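You operate a simulated robot arm through the tools that you are given. There is no shell and no other tool.

You are at the controls of a simulated robot arm. One attempt, no reset.

JOB
Swap the dirty filter cup for the yellow cup.
Fine: orange pump switch off first and left off, then yellow lever shut, both before the cup comes out; dirty cup on the ledge by the grate; new cup home in the black housing; drawer shut and yellow lever open again; no leak; the narrow door stays open; leave the other cups; leave the other buttons, knobs, switches, levers, baskets and parts alone. Set down upright: white cup, what you pick out. Where these are worked on the way, their far stop is far enough and under half their travel is too little: yellow lever.

It is judged by the outcome, as a careful person would: the job done as asked, and still so three seconds after it is handed in. It fails if anything else is knocked over, pushed out of place, dropped, spilled or broken.

ROBOT AND FRAMES
A 6-joint arm with a two-finger parallel gripper, fixed in place. Base frame: the origin is at the foot of the arm, x ahead of it, y to its left, z up. Lengths are in m, angles in degrees, forces in N, time in s.
With the tool pointing down near the work surface it reaches from about 0.1 to 0.5 m from the base axis. Its first joint turns from -115.0 to 115.0 degrees. Payload 3.43 kg.
The tool frame sits at the grasp point between the pads (the TCP): z along the fingers, y along the line on which they close. The tips reach 0.034 m beyond it. Largest opening 0.128 m; finger width 0.024, thickness 0.012; the body of the gripper, 0.048 by 0.13 m, starts 0.096 m behind the TCP.
Orientation is told as [roll, pitch, yaw] about the base's x, y, z axes, in that order, counted from this pose: with the fingers straight down and closing along the base's y, the tool's x points along the base's -x, its y along +y and its z along -z.

CONTROLS
- The arm moves only by the tool send_rows. Its arguments are lists of equal length, an entry for each row: "xyz": the shift along the tool's x, y, z in m, a list of three; "angular": the turn, a rotation vector about the tool's x, y, z in degrees, a list of three; "jaw": the opening, from 0 (shut) to 1 (fully open). In form: {"xyz": [[x, y, z], ...], "angular": [[ax, ay, az], ...], "jaw": [jaw, ...]}. A call has 1 to 20 rows; each row shifts and turns the commanded pose from where the row before left it, along the tool's axes as they then stand. A row lasts 0.2 s, in which the tool goes at most 0.05 m and 8.6 degrees; a call with a longer step from one row to the next is refused whole, and so is a gripper value outside its range. Where a pose cannot be reached the arm comes as near as it can. A force on the tool above 40 N (or 10 N above the force at the start of the call, whichever is more), or a blocked arm, ends the call early, and 0.2 s more pass. The fingers move at their own pace (about 0.153 m/s each) and stop on an object; they squeeze with about 25 N. The grip force told is the motor's: it shows also when the fingers shut on nothing. Time passes only in rows, and 0.2 s behind the last, so rows that do not move let the fingers close. It gives the time, the measured TCP pose, the force on the tool (base axes), the opening and the grip force at its end, in the units of the frame above (readings bear some noise), with the torque about the TCP (base axes, N m) and any sound that the robot's microphone picked up.
- Cameras (640 x 400 px; columns grow to the right, rows downward): "scene" is fixed at [0.0659, -0.4844, 1.134]; the picture's right is [0.50, -0.87, 0.00], its down [-0.25, -0.15, -0.96] and it looks along [0.83, 0.47, -0.29] (base axes); focal length 214 px, centre (320, 200). "wrist" rides on the gripper at [0.076, -0.011, -0.16] in the tool frame; the picture's right is [0.15, 0.99, 0.00], its down [-0.88, 0.13, -0.46] and it looks along [-0.45, 0.07, 0.89] (tool axes); focal length 234 px, centre (320, 200). There is no depth. A picture from a camera that has moved, and an enlarged one, comes with that camera's place and axes in the base frame and with its lens. The place of the scene camera against the robot may be out by one fixed shift of up to 0.025 m in any direction.
- get_image(camera): a new picture of that camera. No time passes.
- raise_lower(by): slides the trunk up (or, below 0, down) by that many m; the arm rides with it, the base frame stays. It gives what a move gives, with no picture.
- inspect(camera, box): a new picture of the part [left, top, right, bottom] of that camera's present view, enlarged. No time passes.
- close_job(): hands the job in; it is judged then, once.

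Places have to be worked out from the pictures, the camera data and where the tool is seen. Open the gripper and draw the arm clear of the work before you hand the job in, unless the task says otherwise.

The tools are called as name(argument=value, ...) on one line, values as JSON. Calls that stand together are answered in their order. send_rows: Moves the arm, as the interface text tells. Its arguments: {"type":"object","properties":{"xyz":{"type":"array","items":{"type":"array","items":{"type":"number"}}},"angular":{"type":"array","items":{"type":"array","items":{"type":"number"}}},"jaw":{"type":"array","items":{"type":"number"}}},"required":["xyz","angular","jaw"]} The other tools are called the same way: raise_lower (by) slides the trunk up or down; get_image (camera) takes a picture; inspect (camera, box) takes an enlarged picture of a part of a camera's view; close_job () hands the job in.

At the start:

```text
time_s: 0.0
ee_pos: [0.3878, -0.2118, 1.1385]
tcp_rot: [0.0, 0.0, -0.1]
wrist_force: [0.0, -0.6, -0.1]
wrist_torque: [-0.01, -0.01, -0.05]
gripper_width: 0.1279
grip_force: 0.0
trunk travel left (down, up): [-0.775, 0.215]
```

scene: 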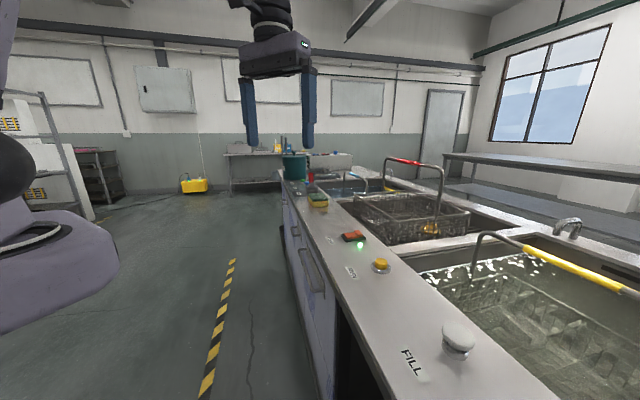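
wrist: 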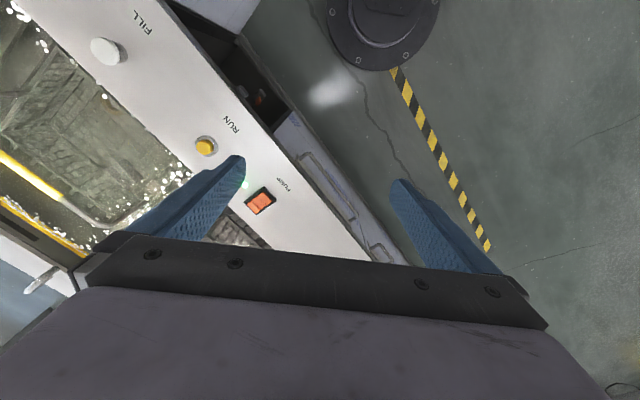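

I start by looking more closely at the bench and the open door below the counter before moving anything.

inspect(camera="scene", box=[260, 140, 480, 280])

inspect(camera="scene", box=[260, 200, 480, 400])

inspect(camera="wrist", box=[80, 0, 420, 260])

inspect(camera="scene", box=[260, 140, 350, 210])

```text
2.86 times, centred on (370, 210) of scene
camera zoom: at [0.0659, -0.4844, 1.134], right [0.5, -0.87, 0.0], down [-0.25, -0.15, -0.96], along [0.83, 0.47, -0.29], focal length 613 px, centre (177, 171)
```

zoom: 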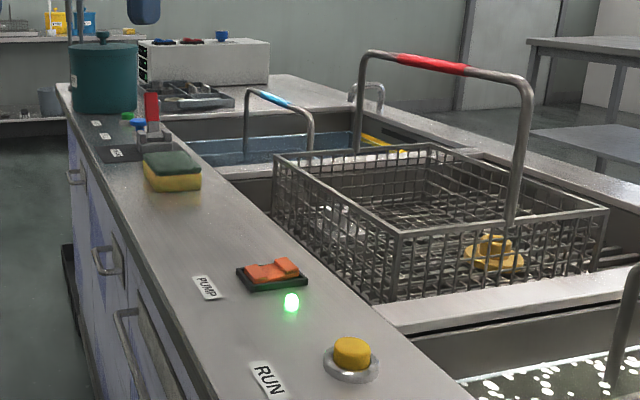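

```text
2.00 times, centred on (370, 300) of scene
camera zoom: at [0.0659, -0.4844, 1.134], right [0.5, -0.87, 0.0], down [-0.25, -0.15, -0.96], along [0.83, 0.47, -0.29], focal length 429 px, centre (220, 0)
```

zoom: 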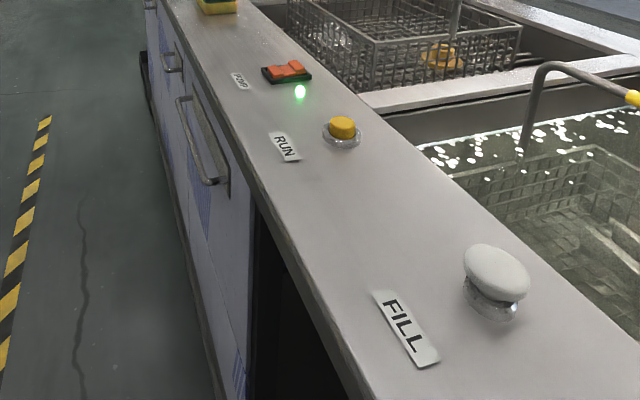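

```text
1.54 times, centred on (250, 130) of wrist
camera zoom: at [0.3147, -0.2227, 1.2989], right [-0.15, 0.99, 0.0], down [0.88, 0.13, 0.46], along [0.45, 0.07, -0.89], focal length 360 px, centre (428, 308)
```

zoom: 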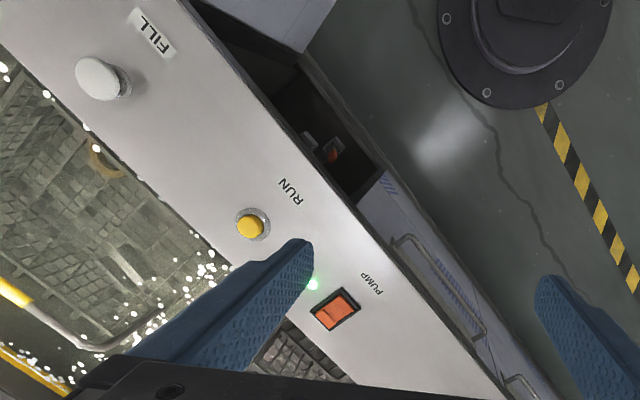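

```text
5.71 times, centred on (305, 175) of scene
camera zoom: at [0.0659, -0.4844, 1.134], right [0.5, -0.87, 0.0], down [-0.25, -0.15, -0.96], along [0.83, 0.47, -0.29], focal length 1226 px, centre (406, 343)
```

zoom: 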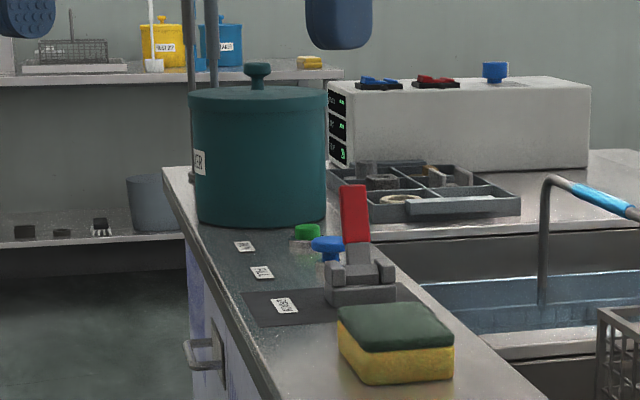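

The counter front seems to run at 45° in the base frame, about 0.5 m from the base axis, with its top at z≈0.86. I turn the tool toward the counter (yaw -45°) to get a squarer look.

send_rows(xyz=[[0, 0, 0], [0, 0, 0], [0, 0, 0], [0, 0, 0], [0, 0, 0], [0, 0, 0], [0, 0, 0]], angular=[[0, 0, 7.5], [0, 0, 7.5], [0, 0, 7.5], [0, 0, 7.5], [0, 0, 7.5], [0, 0, 7.5], [0, 0, 0]], jaw=[1, 1, 1, 1, 1, 1, 1])

get_image(camera="wrist")

get_image(camera="scene")

```text
time_s: 1.6
ee_pos: [0.3876, -0.2119, 1.1396]
tcp_rot: [-0.1, 0.0, -45.1]
wrist_force: [-0.1, 0.1, -0.5]
wrist_torque: [-0.07, 0.0, -0.02]
gripper_width: 0.128
grip_force: 0.1
trunk travel left (down, up): [-0.775, 0.215]
```

```text
taken
camera wrist: at [0.3288, -0.1655, 1.2995], right [0.6, 0.8, 0.0], down [0.71, -0.53, 0.46], along [0.37, -0.27, -0.89], focal length 234 px, centre (320, 200)
```

wrist: 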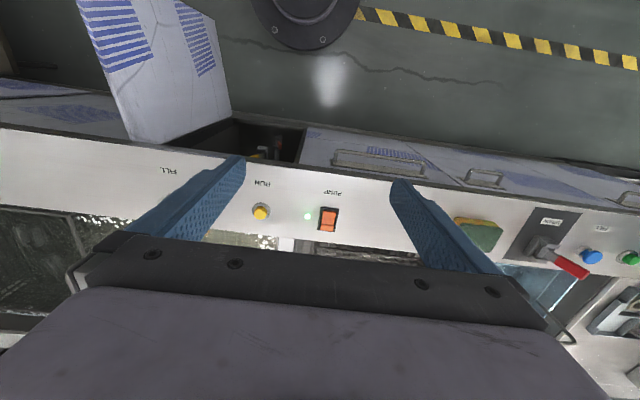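

```text
taken
```

scene: 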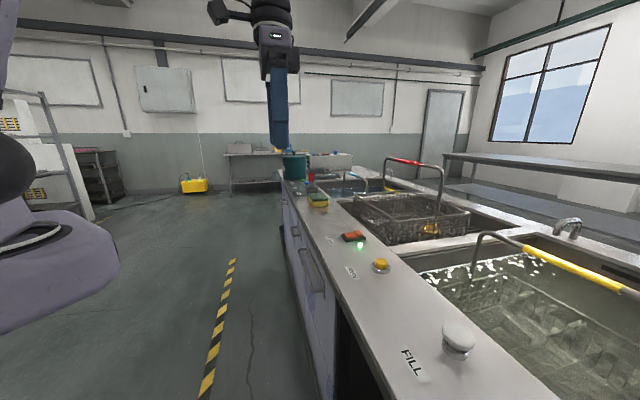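

The wrist view shows the open narrow door jutting out toward the robot, the dark bay beside it, and the pump switch above. I back off a little and tilt the tool forward to look at the front of the bench.

send_rows(xyz=[[0.04, 0, 0], [0.04, 0, 0], [0, 0, 0], [0, 0, 0], [0, 0, 0], [0, 0, 0], [0, 0, 0], [0, 0, 0]], angular=[[0, 0, 0], [0, 0, 0], [0, -7.5, 0], [0, -7.5, 0], [0, -7.5, 0], [0, -7.5, 0], [0, -7.5, 0], [0, -7.5, 0]], jaw=[1, 1, 1, 1, 1, 1, 1, 1])

get_image(camera="wrist")

```text
time_s: 3.4
ee_pos: [0.4147, -0.1849, 1.1281]
tcp_rot: [0.0, -44.9, -45.0]
wrist_force: [-0.9, -0.8, -0.3]
wrist_torque: [0.02, 0.01, 0.0]
gripper_width: 0.128
grip_force: 0.1
out of reach, approached as far as the arm can: row 5, 6, 7, 8
trunk travel left (down, up): [-0.775, 0.215]
```

```text
taken
camera wrist: at [0.2905, -0.0736, 1.1859], right [0.63, 0.77, -0.1], down [0.3, -0.12, 0.95], along [0.72, -0.62, -0.31], focal length 234 px, centre (320, 200)
```

wrist: 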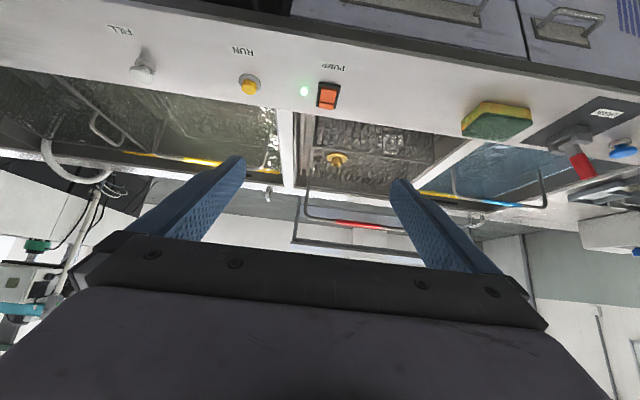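

The wrist picture is upside down but shows the sinks; I look closer at the yellow object in the middle basket and at other details.

inspect(camera="wrist", box=[280, 60, 440, 200])

inspect(camera="wrist", box=[0, 0, 290, 200])

inspect(camera="wrist", box=[420, 60, 640, 250])

inspect(camera="scene", box=[380, 180, 640, 400])

```text
2.86 times, centred on (360, 130) of wrist
camera zoom: at [0.2905, -0.0736, 1.1859], right [0.63, 0.77, -0.1], down [0.3, -0.12, 0.95], along [0.72, -0.62, -0.31], focal length 669 px, centre (206, 400)
```

zoom: 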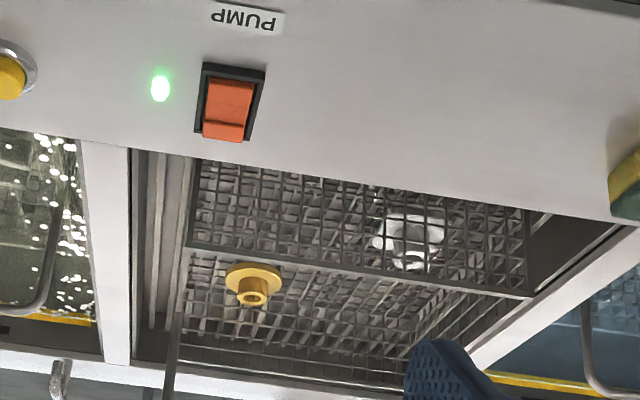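

```text
2.00 times, centred on (145, 100) of wrist
camera zoom: at [0.2905, -0.0736, 1.1859], right [0.63, 0.77, -0.1], down [0.3, -0.12, 0.95], along [0.72, -0.62, -0.31], focal length 468 px, centre (670, 400)
```

zoom: 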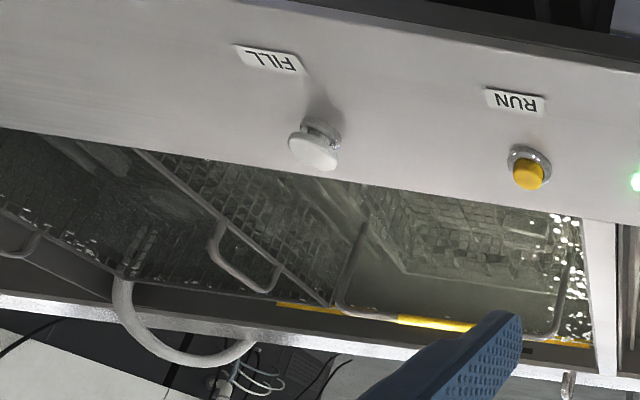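

```text
2.11 times, centred on (530, 155) of wrist
camera zoom: at [0.2905, -0.0736, 1.1859], right [0.63, 0.77, -0.1], down [0.3, -0.12, 0.95], along [0.72, -0.62, -0.31], focal length 493 px, centre (-122, 295)
```

zoom: 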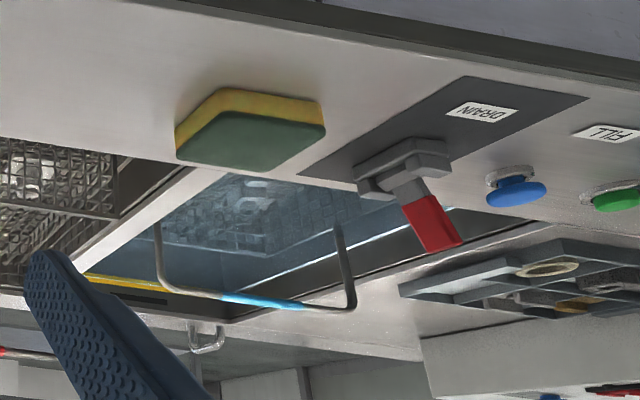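

```text
1.82 times, centred on (510, 290) of scene
camera zoom: at [0.0659, -0.4844, 1.134], right [0.5, -0.87, 0.0], down [-0.25, -0.15, -0.96], along [0.83, 0.47, -0.29], focal length 390 px, centre (-26, 36)
```

zoom: 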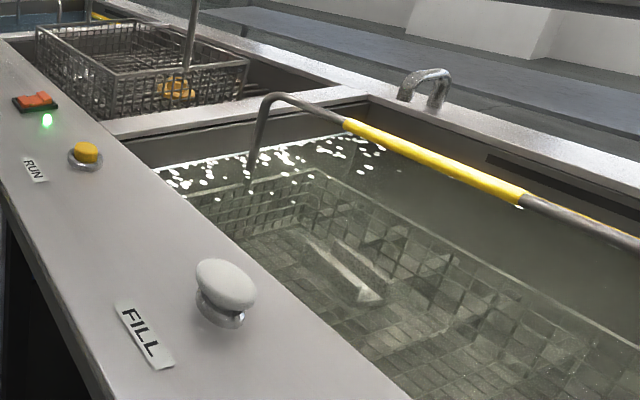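

The yellow piece in the basket looks like a small flanged knob part, not clearly the cup. I slide to the right in front of the open bay (u≈-0.08) and then lower the trunk to look inside.

send_rows(xyz=[[0, -0.04, 0], [0, -0.04, 0], [0, -0.04, 0], [0, -0.04, 0], [0, -0.04, 0], [0, 0, 0]], angular=[[0, 0, 0], [0, 0, 0], [0, 0, 0], [0, 0, 0], [0, 0, 0], [0, 0, 0]], jaw=[1, 1, 1, 1, 1, 1])

```text
time_s: 4.8
ee_pos: [0.2976, -0.3425, 1.116]
tcp_rot: [0.0, -45.0, -45.1]
wrist_force: [0.7, -0.4, -0.1]
wrist_torque: [0.01, 0.03, 0.0]
gripper_width: 0.128
grip_force: 0.1
out of reach, approached as far as the arm can: row 1, 2, 3
trunk travel left (down, up): [-0.775, 0.215]
```

I'm at u≈-0.03, d≈0.45. I back away a bit so the tips clear the counter edge when the trunk lowers.

send_rows(xyz=[[0.02, 0, -0.02], [0.02, 0, -0.02], [0, 0, 0]], angular=[[0, 0, 0], [0, 0, 0], [0, 0, 0]], jaw=[1, 1, 1])

```text
time_s: 5.6
ee_pos: [0.2723, -0.3359, 1.1017]
tcp_rot: [0.0, -44.9, -45.0]
wrist_force: [-0.2, -0.2, -0.7]
wrist_torque: [-0.02, 0.02, -0.01]
gripper_width: 0.1278
grip_force: 0.1
out of reach, approached as far as the arm can: row 1, 2
trunk travel left (down, up): [-0.775, 0.215]
```

Tips are at d≈0.455 now, short of the counter edge at about 0.50. I lower the trunk 0.3 m and look.

raise_lower(by=-0.3)

get_image(camera="wrist")

get_image(camera="scene")

```text
time_s: 8.6
ee_pos: [0.2721, -0.3368, 0.8032]
tcp_rot: [0.0, -44.9, -45.0]
wrist_force: [-0.6, -0.2, 1.1]
wrist_torque: [0.02, -0.02, 0.03]
gripper_width: 0.1281
grip_force: 0.2
trunk travel left (down, up): [-0.475, 0.515]
```

```text
taken
camera wrist: at [0.1481, -0.2256, 0.8611], right [0.63, 0.77, -0.1], down [0.3, -0.12, 0.94], along [0.72, -0.62, -0.31], focal length 234 px, centre (320, 200)
```

wrist: 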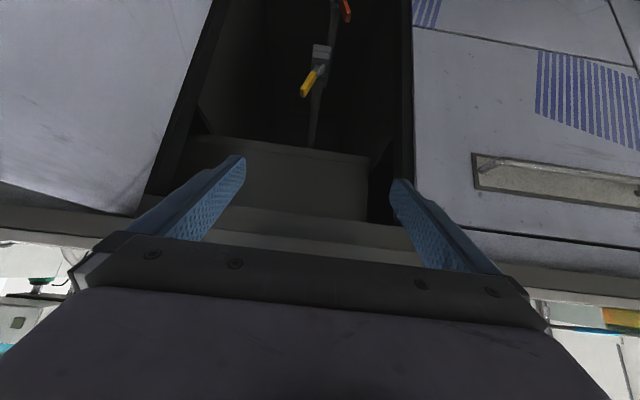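

```text
taken
```

scene: 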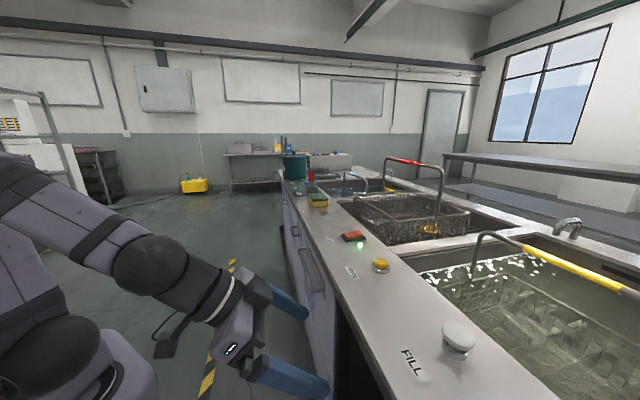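

Inside the bay there's a pipe with a yellow lever and a red/orange one. I go lower to see the bottom of the bay.

raise_lower(by=-0.25)

get_image(camera="wrist")

inspect(camera="wrist", box=[180, 0, 440, 180])

```text
time_s: 11.2
ee_pos: [0.2718, -0.3351, 0.5521]
tcp_rot: [0.0, -44.9, -45.0]
wrist_force: [0.8, -0.1, -0.2]
wrist_torque: [0.01, -0.03, 0.0]
gripper_width: 0.1278
grip_force: 0.0
trunk travel left (down, up): [-0.225, 0.765]
```

```text
taken
camera wrist: at [0.1481, -0.2256, 0.6111], right [0.63, 0.77, -0.1], down [0.3, -0.12, 0.94], along [0.72, -0.62, -0.31], focal length 234 px, centre (320, 200)
```

wrist: 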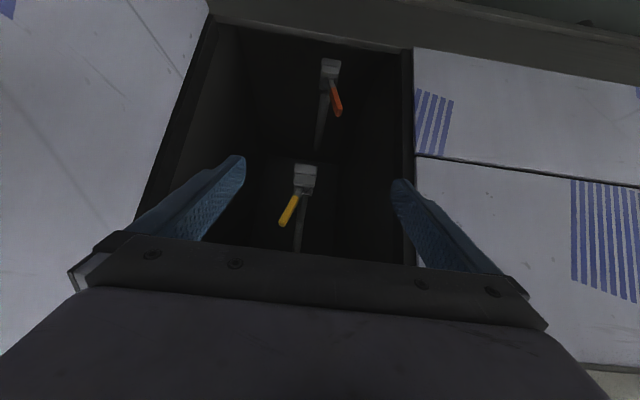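

```text
2.22 times, centred on (310, 90) of wrist
camera zoom: at [0.1481, -0.2256, 0.6111], right [0.63, 0.77, -0.1], down [0.3, -0.12, 0.94], along [0.72, -0.62, -0.31], focal length 520 px, centre (342, 444)
```

zoom: 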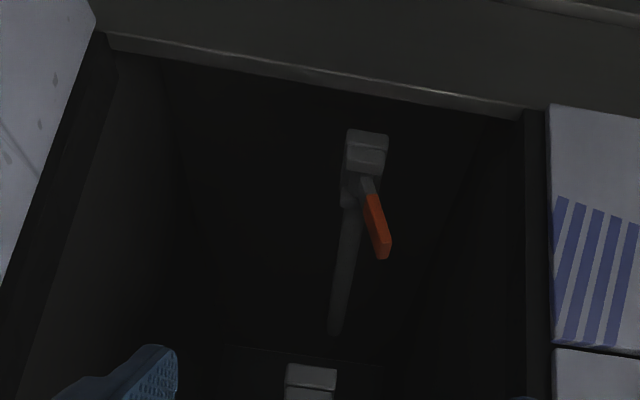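

Yellow valve pivot works out near u≈-0.057, d≈0.58, z≈0.475; an orange lever is lower at z≈0.27. I still need the housing, cups, drawer and grate, so I slide left along the fronts.

send_rows(xyz=[[0, 0.045, 0], [0, 0.045, 0], [0, 0.045, 0], [0, 0.045, 0], [0, 0.045, 0], [0, 0.045, 0], [0, 0, 0]], angular=[[0, 0, 0], [0, 0, 0], [0, 0, 0], [0, 0, 0], [0, 0, 0], [0, 0, 0], [0, 0, 0]], jaw=[1, 1, 1, 1, 1, 1, 1])

get_image(camera="wrist")

get_image(camera="scene")

```text
time_s: 12.8
ee_pos: [0.4739, -0.1558, 0.5469]
tcp_rot: [0.1, -45.0, -45.1]
wrist_force: [0.5, -0.1, 0.0]
wrist_torque: [0.0, -0.05, 0.01]
gripper_width: 0.1279
grip_force: 0.2
out of reach, approached as far as the arm can: row 1, 2
trunk travel left (down, up): [-0.225, 0.765]
```

```text
taken
camera wrist: at [0.3504, -0.0451, 0.6067], right [0.63, 0.77, -0.1], down [0.3, -0.12, 0.94], along [0.72, -0.62, -0.31], focal length 234 px, centre (320, 200)
```

wrist: 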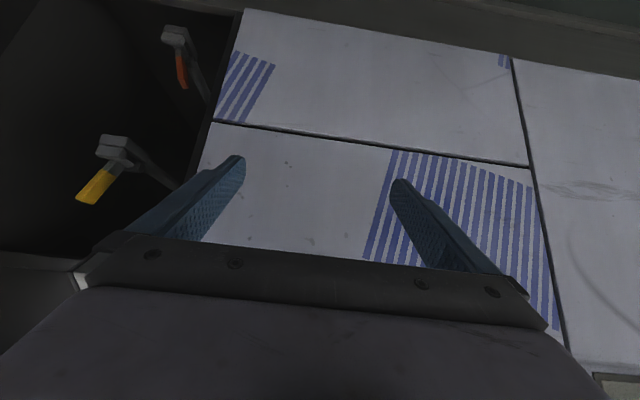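

```text
taken
```

scene: 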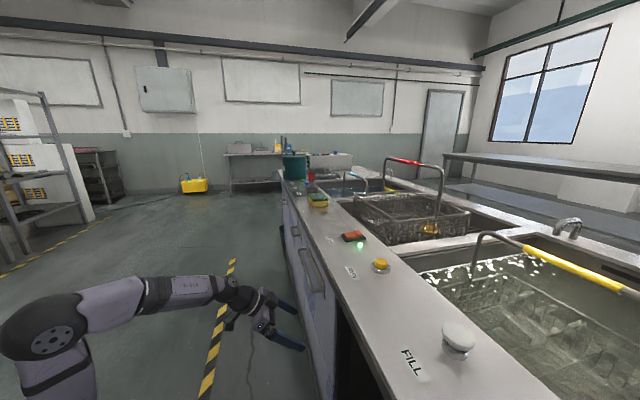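

Triangulated: yellow lever runs from pivot (u≈-0.057, d≈0.60, z≈0.465) up to its tip (u≈-0.08, d≈0.61, z≈0.545). I zoom in on it, and keep looking for the housing and drawer.

inspect(camera="wrist", box=[0, 0, 260, 260])

inspect(camera="scene", box=[260, 200, 400, 400])

inspect(camera="scene", box=[0, 80, 140, 240])

```text
1.54 times, centred on (130, 130) of wrist
camera zoom: at [0.3504, -0.0451, 0.6067], right [0.63, 0.77, -0.1], down [0.3, -0.12, 0.94], along [0.72, -0.62, -0.31], focal length 360 px, centre (612, 308)
```

zoom: 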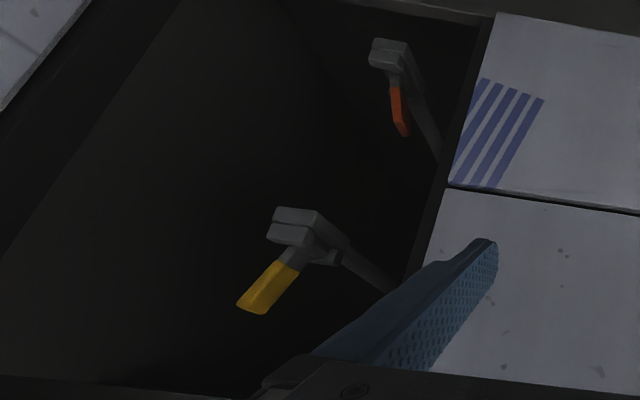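

```text
2.00 times, centred on (330, 300) of scene
camera zoom: at [0.0659, -0.4844, 1.134], right [0.5, -0.87, 0.0], down [-0.25, -0.15, -0.96], along [0.83, 0.47, -0.29], focal length 429 px, centre (300, 0)
```

zoom: 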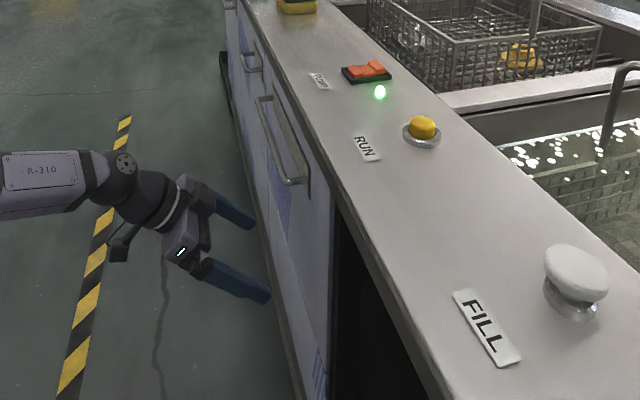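

```text
2.50 times, centred on (70, 160) of scene
camera zoom: at [0.0659, -0.4844, 1.134], right [0.5, -0.87, 0.0], down [-0.25, -0.15, -0.96], along [0.83, 0.47, -0.29], focal length 536 px, centre (945, 300)
```

zoom: 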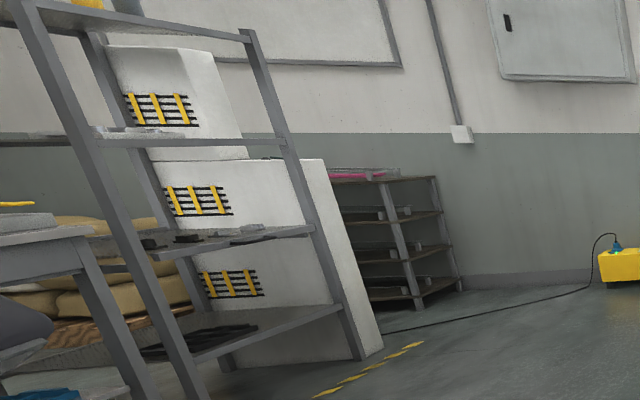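

I lower further and look at the lower fronts and floor.

raise_lower(by=-0.2)

get_image(camera="wrist")

```text
time_s: 14.9
ee_pos: [0.4736, -0.1561, 0.3486]
tcp_rot: [0.0, -44.9, -44.9]
wrist_force: [-0.2, 0.5, 0.1]
wrist_torque: [-0.01, -0.01, 0.01]
gripper_width: 0.128
grip_force: 0.0
trunk travel left (down, up): [-0.025, 0.965]
```

```text
taken
camera wrist: at [0.3501, -0.0454, 0.4066], right [0.63, 0.77, -0.1], down [0.3, -0.12, 0.94], along [0.72, -0.62, -0.31], focal length 234 px, centre (320, 200)
```

wrist: 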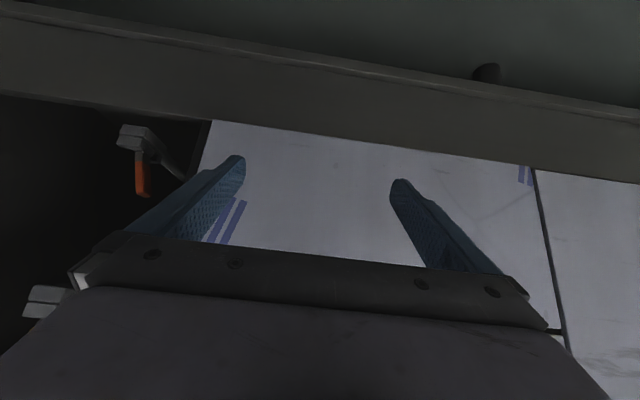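

The fronts run down to a base rail near z≈0.15; nothing more here. I raise again and continue left.

raise_lower(by=0.25)

send_rows(xyz=[[0, 0.045, 0], [0, 0.045, 0], [0, 0.045, 0], [0, 0.045, 0], [0, 0.045, 0], [0, 0.045, 0], [0, 0, 0]], angular=[[0, 0, 0], [0, 0, 0], [0, 0, 0], [0, 0, 0], [0, 0, 0], [0, 0, 0], [0, 0, 0]], jaw=[1, 1, 1, 1, 1, 1, 1])

get_image(camera="wrist")

```text
time_s: 17.5
ee_pos: [0.4738, -0.1562, 0.5981]
tcp_rot: [0.1, -44.9, -45.0]
wrist_force: [-0.2, 0.8, -0.2]
wrist_torque: [0.02, 0.04, 0.02]
gripper_width: 0.128
grip_force: 0.0
trunk travel left (down, up): [-0.275, 0.715]
```

```text
time_s: 19.1
ee_pos: [0.6639, 0.0371, 0.5954]
tcp_rot: [0.0, -44.9, -45.0]
wrist_force: [0.4, -0.9, 0.1]
wrist_torque: [0.02, -0.05, -0.01]
gripper_width: 0.1279
grip_force: 0.2
trunk travel left (down, up): [-0.275, 0.715]
```

```text
taken
camera wrist: at [0.5403, 0.1486, 0.6554], right [0.63, 0.77, -0.1], down [0.31, -0.12, 0.94], along [0.72, -0.62, -0.31], focal length 234 px, centre (320, 200)
```

wrist: 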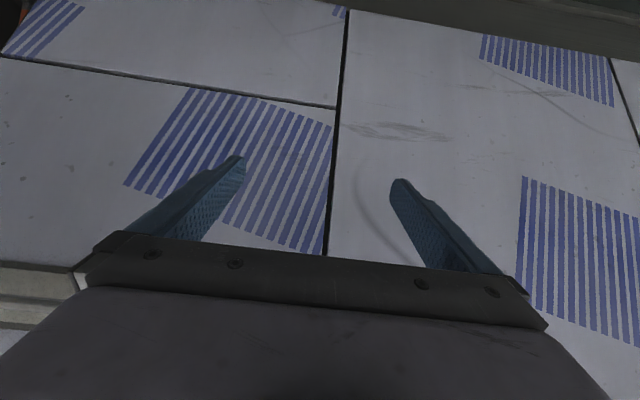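

The fronts here are plain: a wide upper drawer and a lower one left of the bay. I raise above counter height and pan to the right to see what's beyond the open door.

raise_lower(by=0.5)

send_rows(xyz=[[0, -0.048, 0], [0, -0.048, 0], [0, -0.048, 0], [0, -0.048, 0], [0, -0.048, 0], [0, -0.048, 0], [0, -0.048, 0], [0, -0.048, 0], [0, -0.048, 0], [0, -0.048, 0], [0, -0.048, 0], [0, -0.048, 0], [0, -0.048, 0], [0, -0.048, 0], [0, 0, 0]], angular=[[0, 0, 0], [0, 0, 0], [0, 0, 0], [0, 0, 0], [0, 0, 0], [0, 0, 0], [0, 0, 0], [0, 0, 0], [0, 0, 0], [0, 0, 0], [0, 0, 0], [0, 0, 0], [0, 0, 0], [0, 0, 0], [0, 0, 0]], jaw=[1, 1, 1, 1, 1, 1, 1, 1, 1, 1, 1, 1, 1, 1, 1])

get_image(camera="wrist")

```text
refused: 0.5 is not a number from -0.4 to 0.4
```

```text
time_s: 22.3
ee_pos: [0.1875, -0.441, 0.5977]
tcp_rot: [0.0, -44.9, -44.9]
wrist_force: [0.0, -1.0, -0.1]
wrist_torque: [-0.01, 0.0, 0.01]
gripper_width: 0.1277
grip_force: 0.1
trunk travel left (down, up): [-0.275, 0.715]
```

```text
taken
camera wrist: at [0.0637, -0.3304, 0.6557], right [0.63, 0.77, -0.1], down [0.3, -0.12, 0.94], along [0.72, -0.62, -0.31], focal length 234 px, centre (320, 200)
```

wrist: 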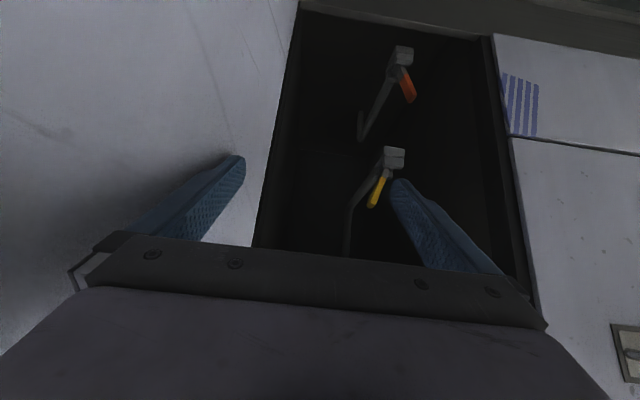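

The raise was refused (limit 0.4) yet the slide went through; the left finger is close to the door but untouched (no force). I shift back left right away, then look at this view of the bay.

send_rows(xyz=[[0, 0.03, 0], [0, 0.03, 0], [0, 0, 0]], angular=[[0, 0, 0], [0, 0, 0], [0, 0, 0]], jaw=[1, 1, 1])

inspect(camera="wrist", box=[220, 0, 540, 270])

```text
time_s: 23.1
ee_pos: [0.2322, -0.3965, 0.5966]
tcp_rot: [0.1, -45.1, -44.9]
wrist_force: [-0.2, -0.1, 0.0]
wrist_torque: [0.0, 0.02, 0.01]
gripper_width: 0.1281
grip_force: 0.1
trunk travel left (down, up): [-0.275, 0.715]
```

```text
1.48 times, centred on (380, 135) of wrist
camera zoom: at [0.1079, -0.2874, 0.6557], right [0.63, 0.77, -0.1], down [0.3, -0.12, 0.94], along [0.72, -0.62, -0.31], focal length 347 px, centre (231, 296)
```

zoom: 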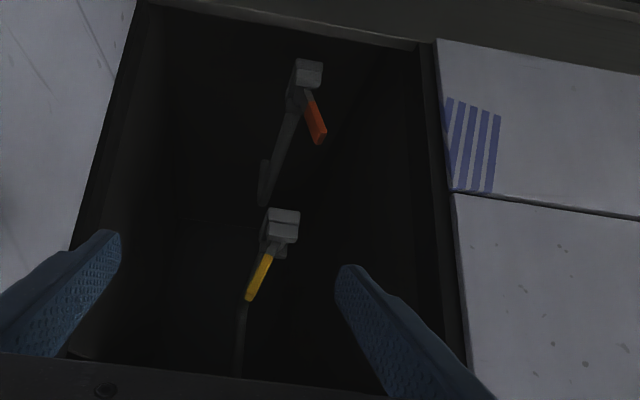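

The bay holds only the two valved pipes, so the housing is probably in the wide drawer. I back off slightly, then raise 0.4 m.

send_rows(xyz=[[0.012, 0, -0.012], [0, 0, 0]], angular=[[0, 0, 0], [0, 0, 0]], jaw=[1, 1])

raise_lower(by=0.4)

```text
time_s: 23.7
ee_pos: [0.2182, -0.3859, 0.5964]
tcp_rot: [0.0, -45.0, -45.0]
wrist_force: [-0.5, -0.3, 0.1]
wrist_torque: [0.0, -0.01, 0.0]
gripper_width: 0.1281
grip_force: 0.0
trunk travel left (down, up): [-0.275, 0.715]
```

```text
time_s: 27.6
ee_pos: [0.2178, -0.3869, 0.9964]
tcp_rot: [0.1, -45.0, -45.0]
wrist_force: [-0.5, 0.1, 0.8]
wrist_torque: [-0.02, 0.02, 0.03]
gripper_width: 0.128
grip_force: 0.1
trunk travel left (down, up): [-0.675, 0.315]
```

I raise a bit more and yaw the tool to the right to look at the bench beyond the door.

raise_lower(by=0.2)

get_image(camera="wrist")

```text
time_s: 29.7
ee_pos: [0.2179, -0.3864, 1.1959]
tcp_rot: [0.0, -44.9, -45.0]
wrist_force: [-0.1, 1.1, 0.2]
wrist_torque: [0.0, -0.02, -0.01]
gripper_width: 0.1281
grip_force: 0.0
trunk travel left (down, up): [-0.875, 0.115]
```

```text
taken
camera wrist: at [0.0942, -0.2756, 1.2555], right [0.63, 0.77, -0.1], down [0.3, -0.12, 0.94], along [0.72, -0.62, -0.31], focal length 234 px, centre (320, 200)
```

wrist: 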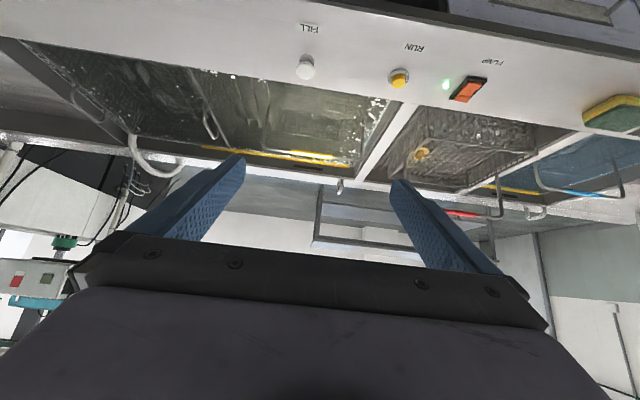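

I slide right by 0.3 m at this height (well above door and counter).

send_rows(xyz=[[0, -0.045, 0], [0, -0.045, 0], [0, -0.045, 0], [0, -0.045, 0], [0, -0.045, 0], [0, -0.045, 0], [0, 0, 0], [0, 0, 0], [0, 0, 0], [0, 0, 0], [0, 0, 0]], angular=[[0, 0, 0], [0, 0, 0], [0, 0, 0], [0, 0, 0], [0, 0, 0], [0, 0, 0], [0, 7.5, 0], [0, 7.5, 0], [0, 7.5, 0], [0, 7.5, 0], [0, 0, 0]], jaw=[1, 1, 1, 1, 1, 1, 1, 1, 1, 1, 1])

get_image(camera="wrist")

```text
time_s: 32.1
ee_pos: [0.0266, -0.5763, 1.1977]
tcp_rot: [-0.1, -14.9, -45.0]
wrist_force: [0.1, 0.5, -0.5]
wrist_torque: [0.0, 0.0, -0.01]
gripper_width: 0.1277
grip_force: 0.0
trunk travel left (down, up): [-0.875, 0.115]
```

```text
taken
camera wrist: at [-0.0602, -0.5019, 1.3318], right [0.6, 0.8, -0.04], down [0.61, -0.43, 0.67], along [0.52, -0.42, -0.74], focal length 234 px, centre (320, 200)
```

wrist: 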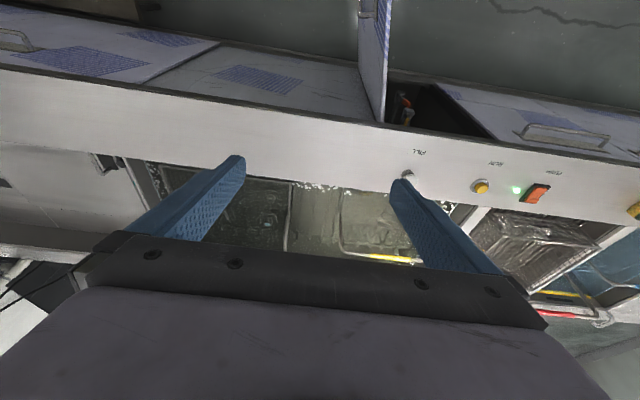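

I zoom in on the area to the right of the sink.

inspect(camera="wrist", box=[0, 100, 260, 260])

inspect(camera="wrist", box=[0, 0, 260, 120])

inspect(camera="wrist", box=[320, 0, 640, 220])

```text
2.46 times, centred on (130, 180) of wrist
camera zoom: at [-0.0602, -0.5019, 1.3318], right [0.6, 0.8, -0.04], down [0.61, -0.43, 0.67], along [0.52, -0.42, -0.74], focal length 576 px, centre (788, 249)
```

zoom: 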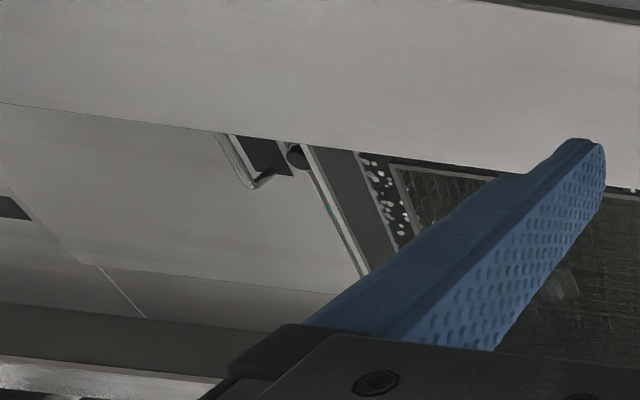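

```text
2.46 times, centred on (130, 60) of wrist
camera zoom: at [-0.0602, -0.5019, 1.3318], right [0.6, 0.8, -0.04], down [0.61, -0.43, 0.67], along [0.52, -0.42, -0.74], focal length 576 px, centre (788, 545)
```

zoom: 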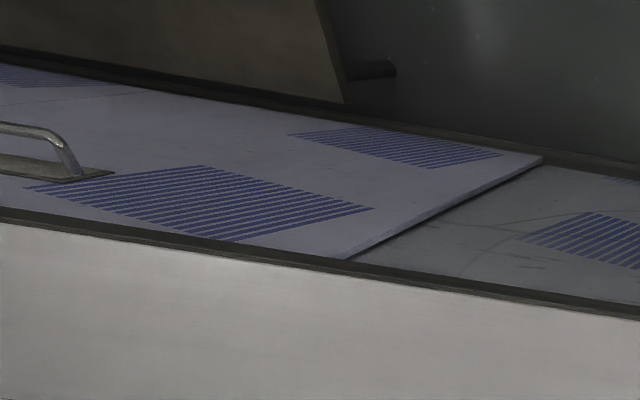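

```text
1.82 times, centred on (480, 110) of wrist
camera zoom: at [-0.0602, -0.5019, 1.3318], right [0.6, 0.8, -0.04], down [0.61, -0.43, 0.67], along [0.52, -0.42, -0.74], focal length 426 px, centre (29, 364)
```

zoom: 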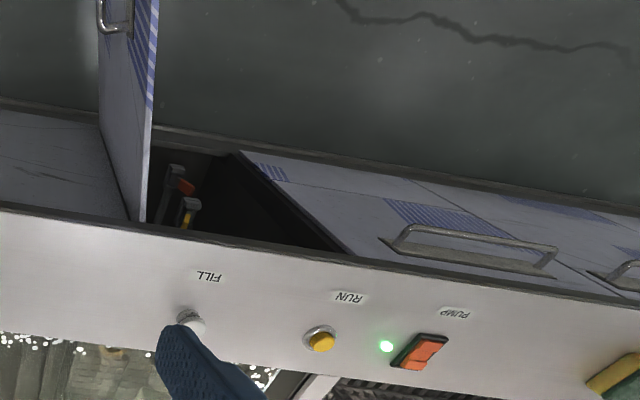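

The big-handled drawer sits just left of the bay. First job: pump switch. I zoom in on it to see which half of the rocker is raised.

inspect(camera="scene", box=[325, 215, 385, 255])

inspect(camera="wrist", box=[500, 165, 570, 215])

```text
10.00 times, centred on (355, 235) of scene
camera zoom: at [0.0659, -0.4844, 1.134], right [0.5, -0.87, 0.0], down [-0.25, -0.15, -0.96], along [0.83, 0.47, -0.29], focal length 2145 px, centre (-30, -150)
```

zoom: 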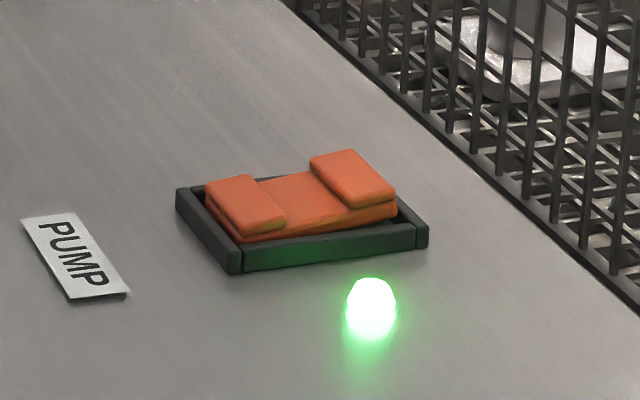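

```text
8.00 times, centred on (535, 190) of wrist
camera zoom: at [-0.0602, -0.5019, 1.3318], right [0.6, 0.8, -0.04], down [0.61, -0.43, 0.67], along [0.52, -0.42, -0.74], focal length 1873 px, centre (-1400, 280)
```

zoom: 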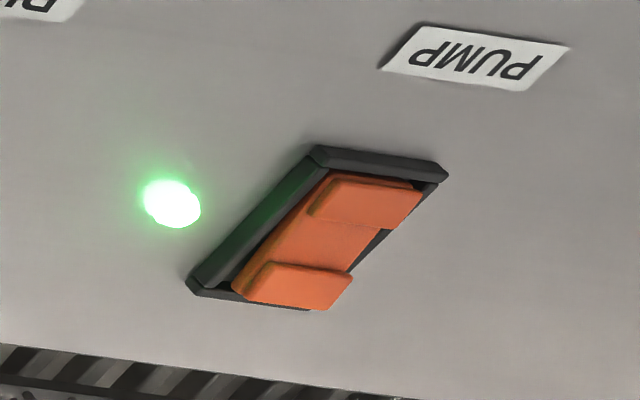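

The far (sink-side) half of the rocker is raised, so off = press the far half. I place it at about [0.568, -0.322, 0.872] (u≈0.174, d≈0.629). I close the jaws and slide left at height first.

send_rows(xyz=[[0, 0.0433, 0], [0, 0.0433, 0], [0, 0.0433, 0], [0, 0.0433, 0], [0, 0.0433, 0], [0, 0.0433, 0], [0, 0.0433, 0], [0, 0.0433, 0], [0, 0.0433, 0], [0, 0.0433, 0], [0, 0.0433, 0], [0, 0.0433, 0], [0, 0.0433, 0], [0, 0, 0]], angular=[[0, 0, 0], [0, 0, 0], [0, 0, 0], [0, 0, 0], [0, 0, 0], [0, 0, 0], [0, 0, 0], [0, 0, 0], [0, 0, 0], [0, 0, 0], [0, 0, 0], [0, 0, 0], [0, 0, 0], [0, 0, 0]], jaw=[0, 0, 0, 0, 0, 0, 0, 0, 0, 0, 0, 0, 0, 0])

```text
time_s: 35.1
ee_pos: [0.4249, -0.1797, 1.2]
tcp_rot: [0.2, -15.0, -45.0]
wrist_force: [-0.6, 0.4, 0.5]
wrist_torque: [0.03, -0.03, 0.01]
gripper_width: 0.0001
grip_force: 25.2
trunk travel left (down, up): [-0.875, 0.115]
```

Now at u≈0.173. I extend 0.2 m over the counter toward the switch, keeping height.

send_rows(xyz=[[-0.0386, 0, 0.0104], [-0.0386, 0, 0.0104], [-0.0386, 0, 0.0104], [-0.0386, 0, 0.0104], [-0.0386, 0, 0.0104], [0, 0, 0]], angular=[[0, 0, 0], [0, 0, 0], [0, 0, 0], [0, 0, 0], [0, 0, 0], [0, 0, 0]], jaw=[0, 0, 0, 0, 0, 0])

get_image(camera="wrist")

get_image(camera="scene")

```text
time_s: 36.5
ee_pos: [0.5629, -0.32, 1.1989]
tcp_rot: [0.0, -15.0, -45.0]
wrist_force: [1.1, -0.9, 0.0]
wrist_torque: [-0.03, -0.01, 0.01]
gripper_width: 0.0
grip_force: 24.9
trunk travel left (down, up): [-0.875, 0.115]
```

```text
taken
camera wrist: at [0.4761, -0.2468, 1.3333], right [0.6, 0.8, -0.04], down [0.61, -0.43, 0.67], along [0.52, -0.42, -0.74], focal length 234 px, centre (320, 200)
```

wrist: 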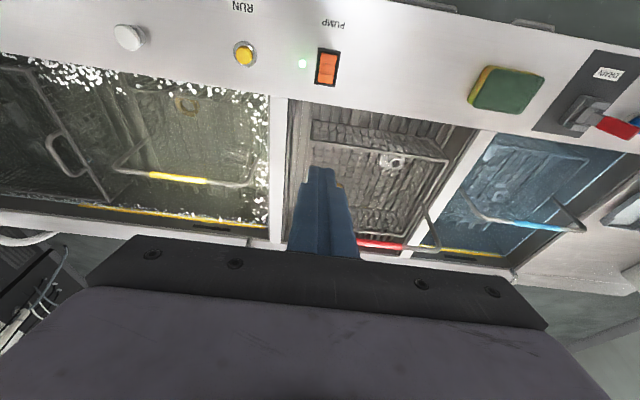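

```text
taken
```

scene: 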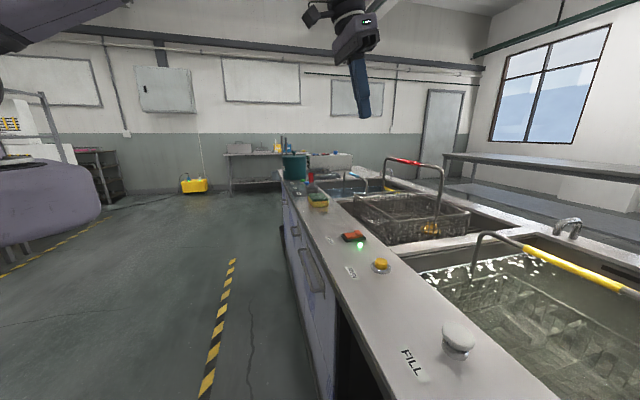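

Reach is fine here. Re-triangulating, the switch frame spans d≈0.584–0.648 at u≈0.174, top near z≈0.87. I level the tool to vertical and centre it on the far pad.

send_rows(xyz=[[0, 0, 0], [0, 0, 0], [-0.007, 0.002, 0], [0, 0, 0]], angular=[[0, 7.5, 0], [0, 7.5, 0], [0, 0, 0], [0, 0, 0]], jaw=[0, 0, 0, 0])

get_image(camera="wrist")

```text
time_s: 37.5
ee_pos: [0.541, -0.3054, 1.1856]
tcp_rot: [0.0, -3.6, -45.0]
wrist_force: [-0.1, -0.1, 0.1]
wrist_torque: [-0.02, -0.04, 0.02]
gripper_width: 0.0
grip_force: 24.8
out of reach, approached as far as the arm can: row 1, 2, 3
trunk travel left (down, up): [-0.875, 0.115]
```

```text
taken
camera wrist: at [0.4745, -0.2515, 1.3394], right [0.6, 0.8, -0.01], down [0.69, -0.51, 0.51], along [0.41, -0.31, -0.86], focal length 234 px, centre (320, 200)
```

wrist: 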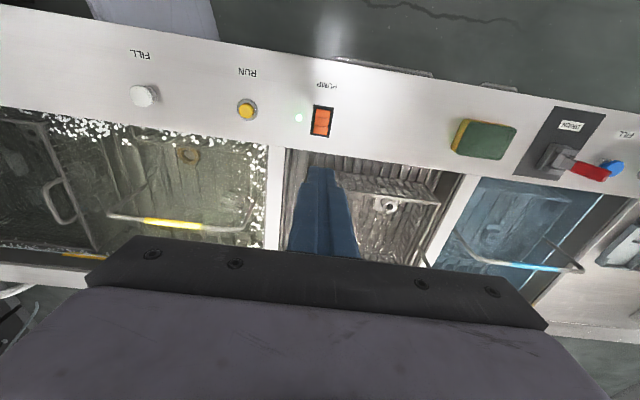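

Vertical is out of reach this far out, so I go back to a 15° forward pitch and centre over the far pad (target d≈0.635, u≈0.174).

send_rows(xyz=[[0, 0, 0], [0, 0, 0], [-0.0182, 0.004, 0.0049], [-0.0182, 0.003, 0.0049], [0, 0, 0]], angular=[[0, -6, 0], [0, -6, 0], [0, 0, 0], [0, 0, 0], [0, 0, 0]], jaw=[0, 0, 0, 0, 0])

```text
time_s: 38.7
ee_pos: [0.5734, -0.326, 1.1843]
tcp_rot: [0.0, -15.9, -44.9]
wrist_force: [1.2, -0.1, 0.2]
wrist_torque: [-0.04, 0.0, -0.01]
gripper_width: 0.0001
grip_force: 25.2
trunk travel left (down, up): [-0.875, 0.115]
```

Positioned at u≈0.175, d≈0.636. I lower the trunk 0.24 m so the tip is a couple of cm above the pad.

raise_lower(by=-0.24)

get_image(camera="wrist")

inspect(camera="scene", box=[300, 180, 420, 260])

```text
time_s: 41.2
ee_pos: [0.5737, -0.3274, 0.9448]
tcp_rot: [0.0, -15.7, -45.0]
wrist_force: [0.7, -0.4, 0.0]
wrist_torque: [0.0, 0.02, 0.01]
gripper_width: 0.0001
grip_force: 25.0
trunk travel left (down, up): [-0.635, 0.355]
```

```text
taken
camera wrist: at [0.4861, -0.2514, 1.0771], right [0.6, 0.8, -0.04], down [0.6, -0.42, 0.68], along [0.53, -0.43, -0.73], focal length 234 px, centre (320, 200)
```

wrist: 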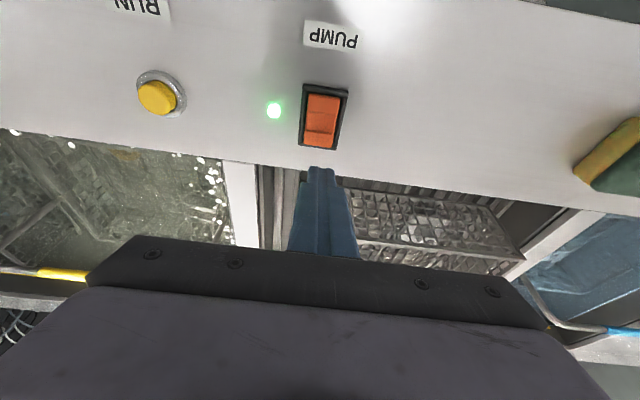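

```text
5.00 times, centred on (360, 220) of scene
camera zoom: at [0.0659, -0.4844, 1.134], right [0.5, -0.87, 0.0], down [-0.25, -0.15, -0.96], along [0.83, 0.47, -0.29], focal length 1072 px, centre (120, 100)
```

zoom: 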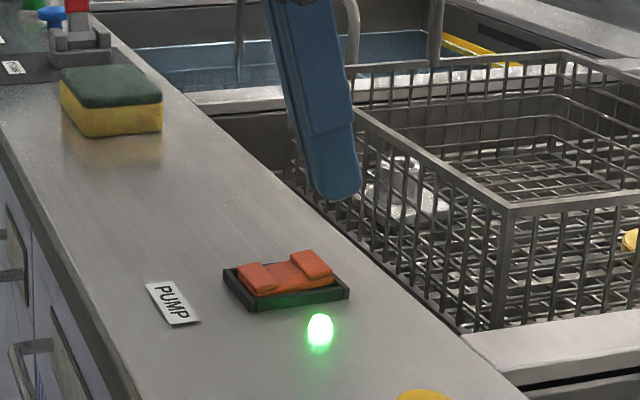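

Tip low corner is at d≈0.635, z≈0.909, just above the far pad (d≈0.631). I lower 2 cm, then in small steps until it presses.

send_rows(xyz=[[0.0027, 0, 0.0096], [0.0027, 0, 0.0096], [0.0011, 0, 0.0039], [0.0011, 0, 0.0039], [0, 0, 0]], angular=[[0, 0, 0], [0, 0, 0], [0, 0, 0], [0, 0, 0], [0, 0, 0]], jaw=[0, 0, 0, 0, 0])

inspect(camera="scene", box=[320, 195, 400, 255])

```text
time_s: 42.4
ee_pos: [0.5739, -0.3261, 0.916]
tcp_rot: [0.0, -15.7, -44.9]
wrist_force: [-0.3, -0.5, -0.8]
wrist_torque: [-0.01, 0.02, 0.03]
gripper_width: 0.0
grip_force: 25.1
trunk travel left (down, up): [-0.635, 0.355]
```

```text
6.67 times, centred on (360, 225) of scene
camera zoom: at [0.0659, -0.4844, 1.134], right [0.5, -0.87, 0.0], down [-0.25, -0.15, -0.96], along [0.83, 0.47, -0.29], focal length 1430 px, centre (53, 33)
```

zoom: 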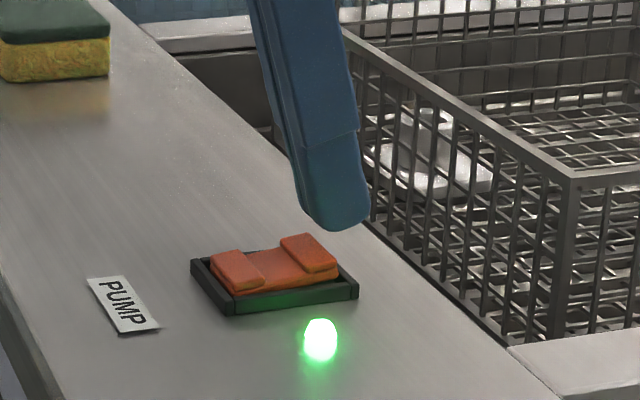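

The tip sits a little beyond the pad centre, so I pull back 6 mm and then press down in small steps.

send_rows(xyz=[[0.0058, 0, -0.0016], [0.0014, 0, 0.0048], [0.0008, 0, 0.0029], [0.0008, 0, 0.0029], [0, 0, 0]], angular=[[0, 0, 0], [0, 0, 0], [0, 0, 0], [0, 0, 0], [0, 0, 0]], jaw=[0, 0, 0, 0, 0])

inspect(camera="scene", box=[320, 195, 400, 255])

```text
time_s: 43.6
ee_pos: [0.569, -0.3222, 0.9074]
tcp_rot: [0.1, -16.1, -44.9]
wrist_force: [-0.6, 2.9, 12.2]
wrist_torque: [0.09, 0.06, 0.01]
gripper_width: 0.0002
grip_force: 24.5
trunk travel left (down, up): [-0.635, 0.355]
```

```text
6.67 times, centred on (360, 225) of scene
camera zoom: at [0.0659, -0.4844, 1.134], right [0.5, -0.87, 0.0], down [-0.25, -0.15, -0.96], along [0.83, 0.47, -0.29], focal length 1430 px, centre (53, 33)
```

zoom: 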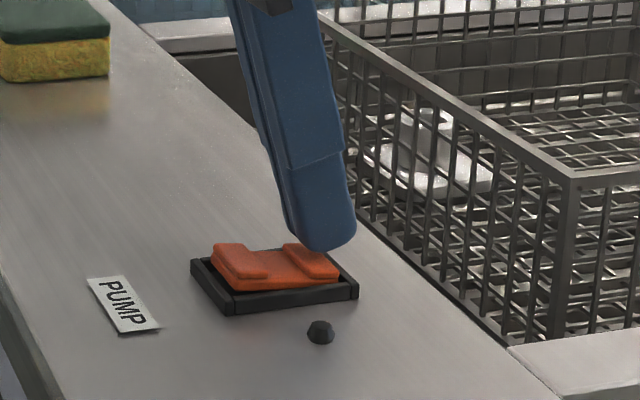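

The green light is already out and the rocker is tipping. I press a few mm more to reach the stop.

send_rows(xyz=[[0.0006, 0, 0.002], [0.0006, 0, 0.002], [0.0006, 0, 0.002], [0, 0, 0]], angular=[[0, 0, 0], [0, 0, 0], [0, 0, 0], [0, 0, 0]], jaw=[0, 0, 0, 0])

inspect(camera="scene", box=[320, 195, 400, 255])

```text
time_s: 44.6
ee_pos: [0.5691, -0.3216, 0.9087]
tcp_rot: [0.3, -16.7, -45.1]
wrist_force: [0.7, 4.1, 34.8]
wrist_torque: [0.17, 0.08, -0.22]
gripper_width: 0.0002
grip_force: 25.0
trunk travel left (down, up): [-0.635, 0.355]
```

```text
6.67 times, centred on (360, 225) of scene
camera zoom: at [0.0659, -0.4844, 1.134], right [0.5, -0.87, 0.0], down [-0.25, -0.15, -0.96], along [0.83, 0.47, -0.29], focal length 1430 px, centre (53, 33)
```

zoom: 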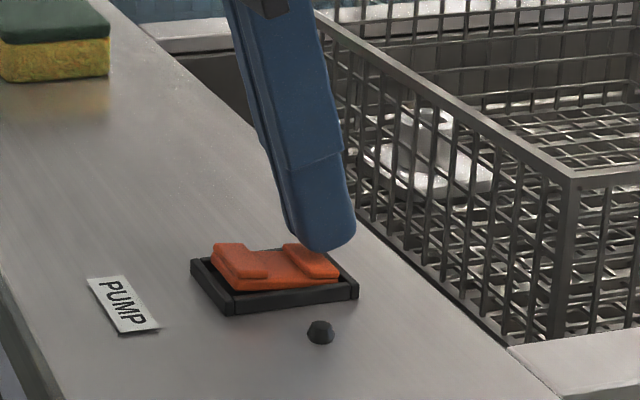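

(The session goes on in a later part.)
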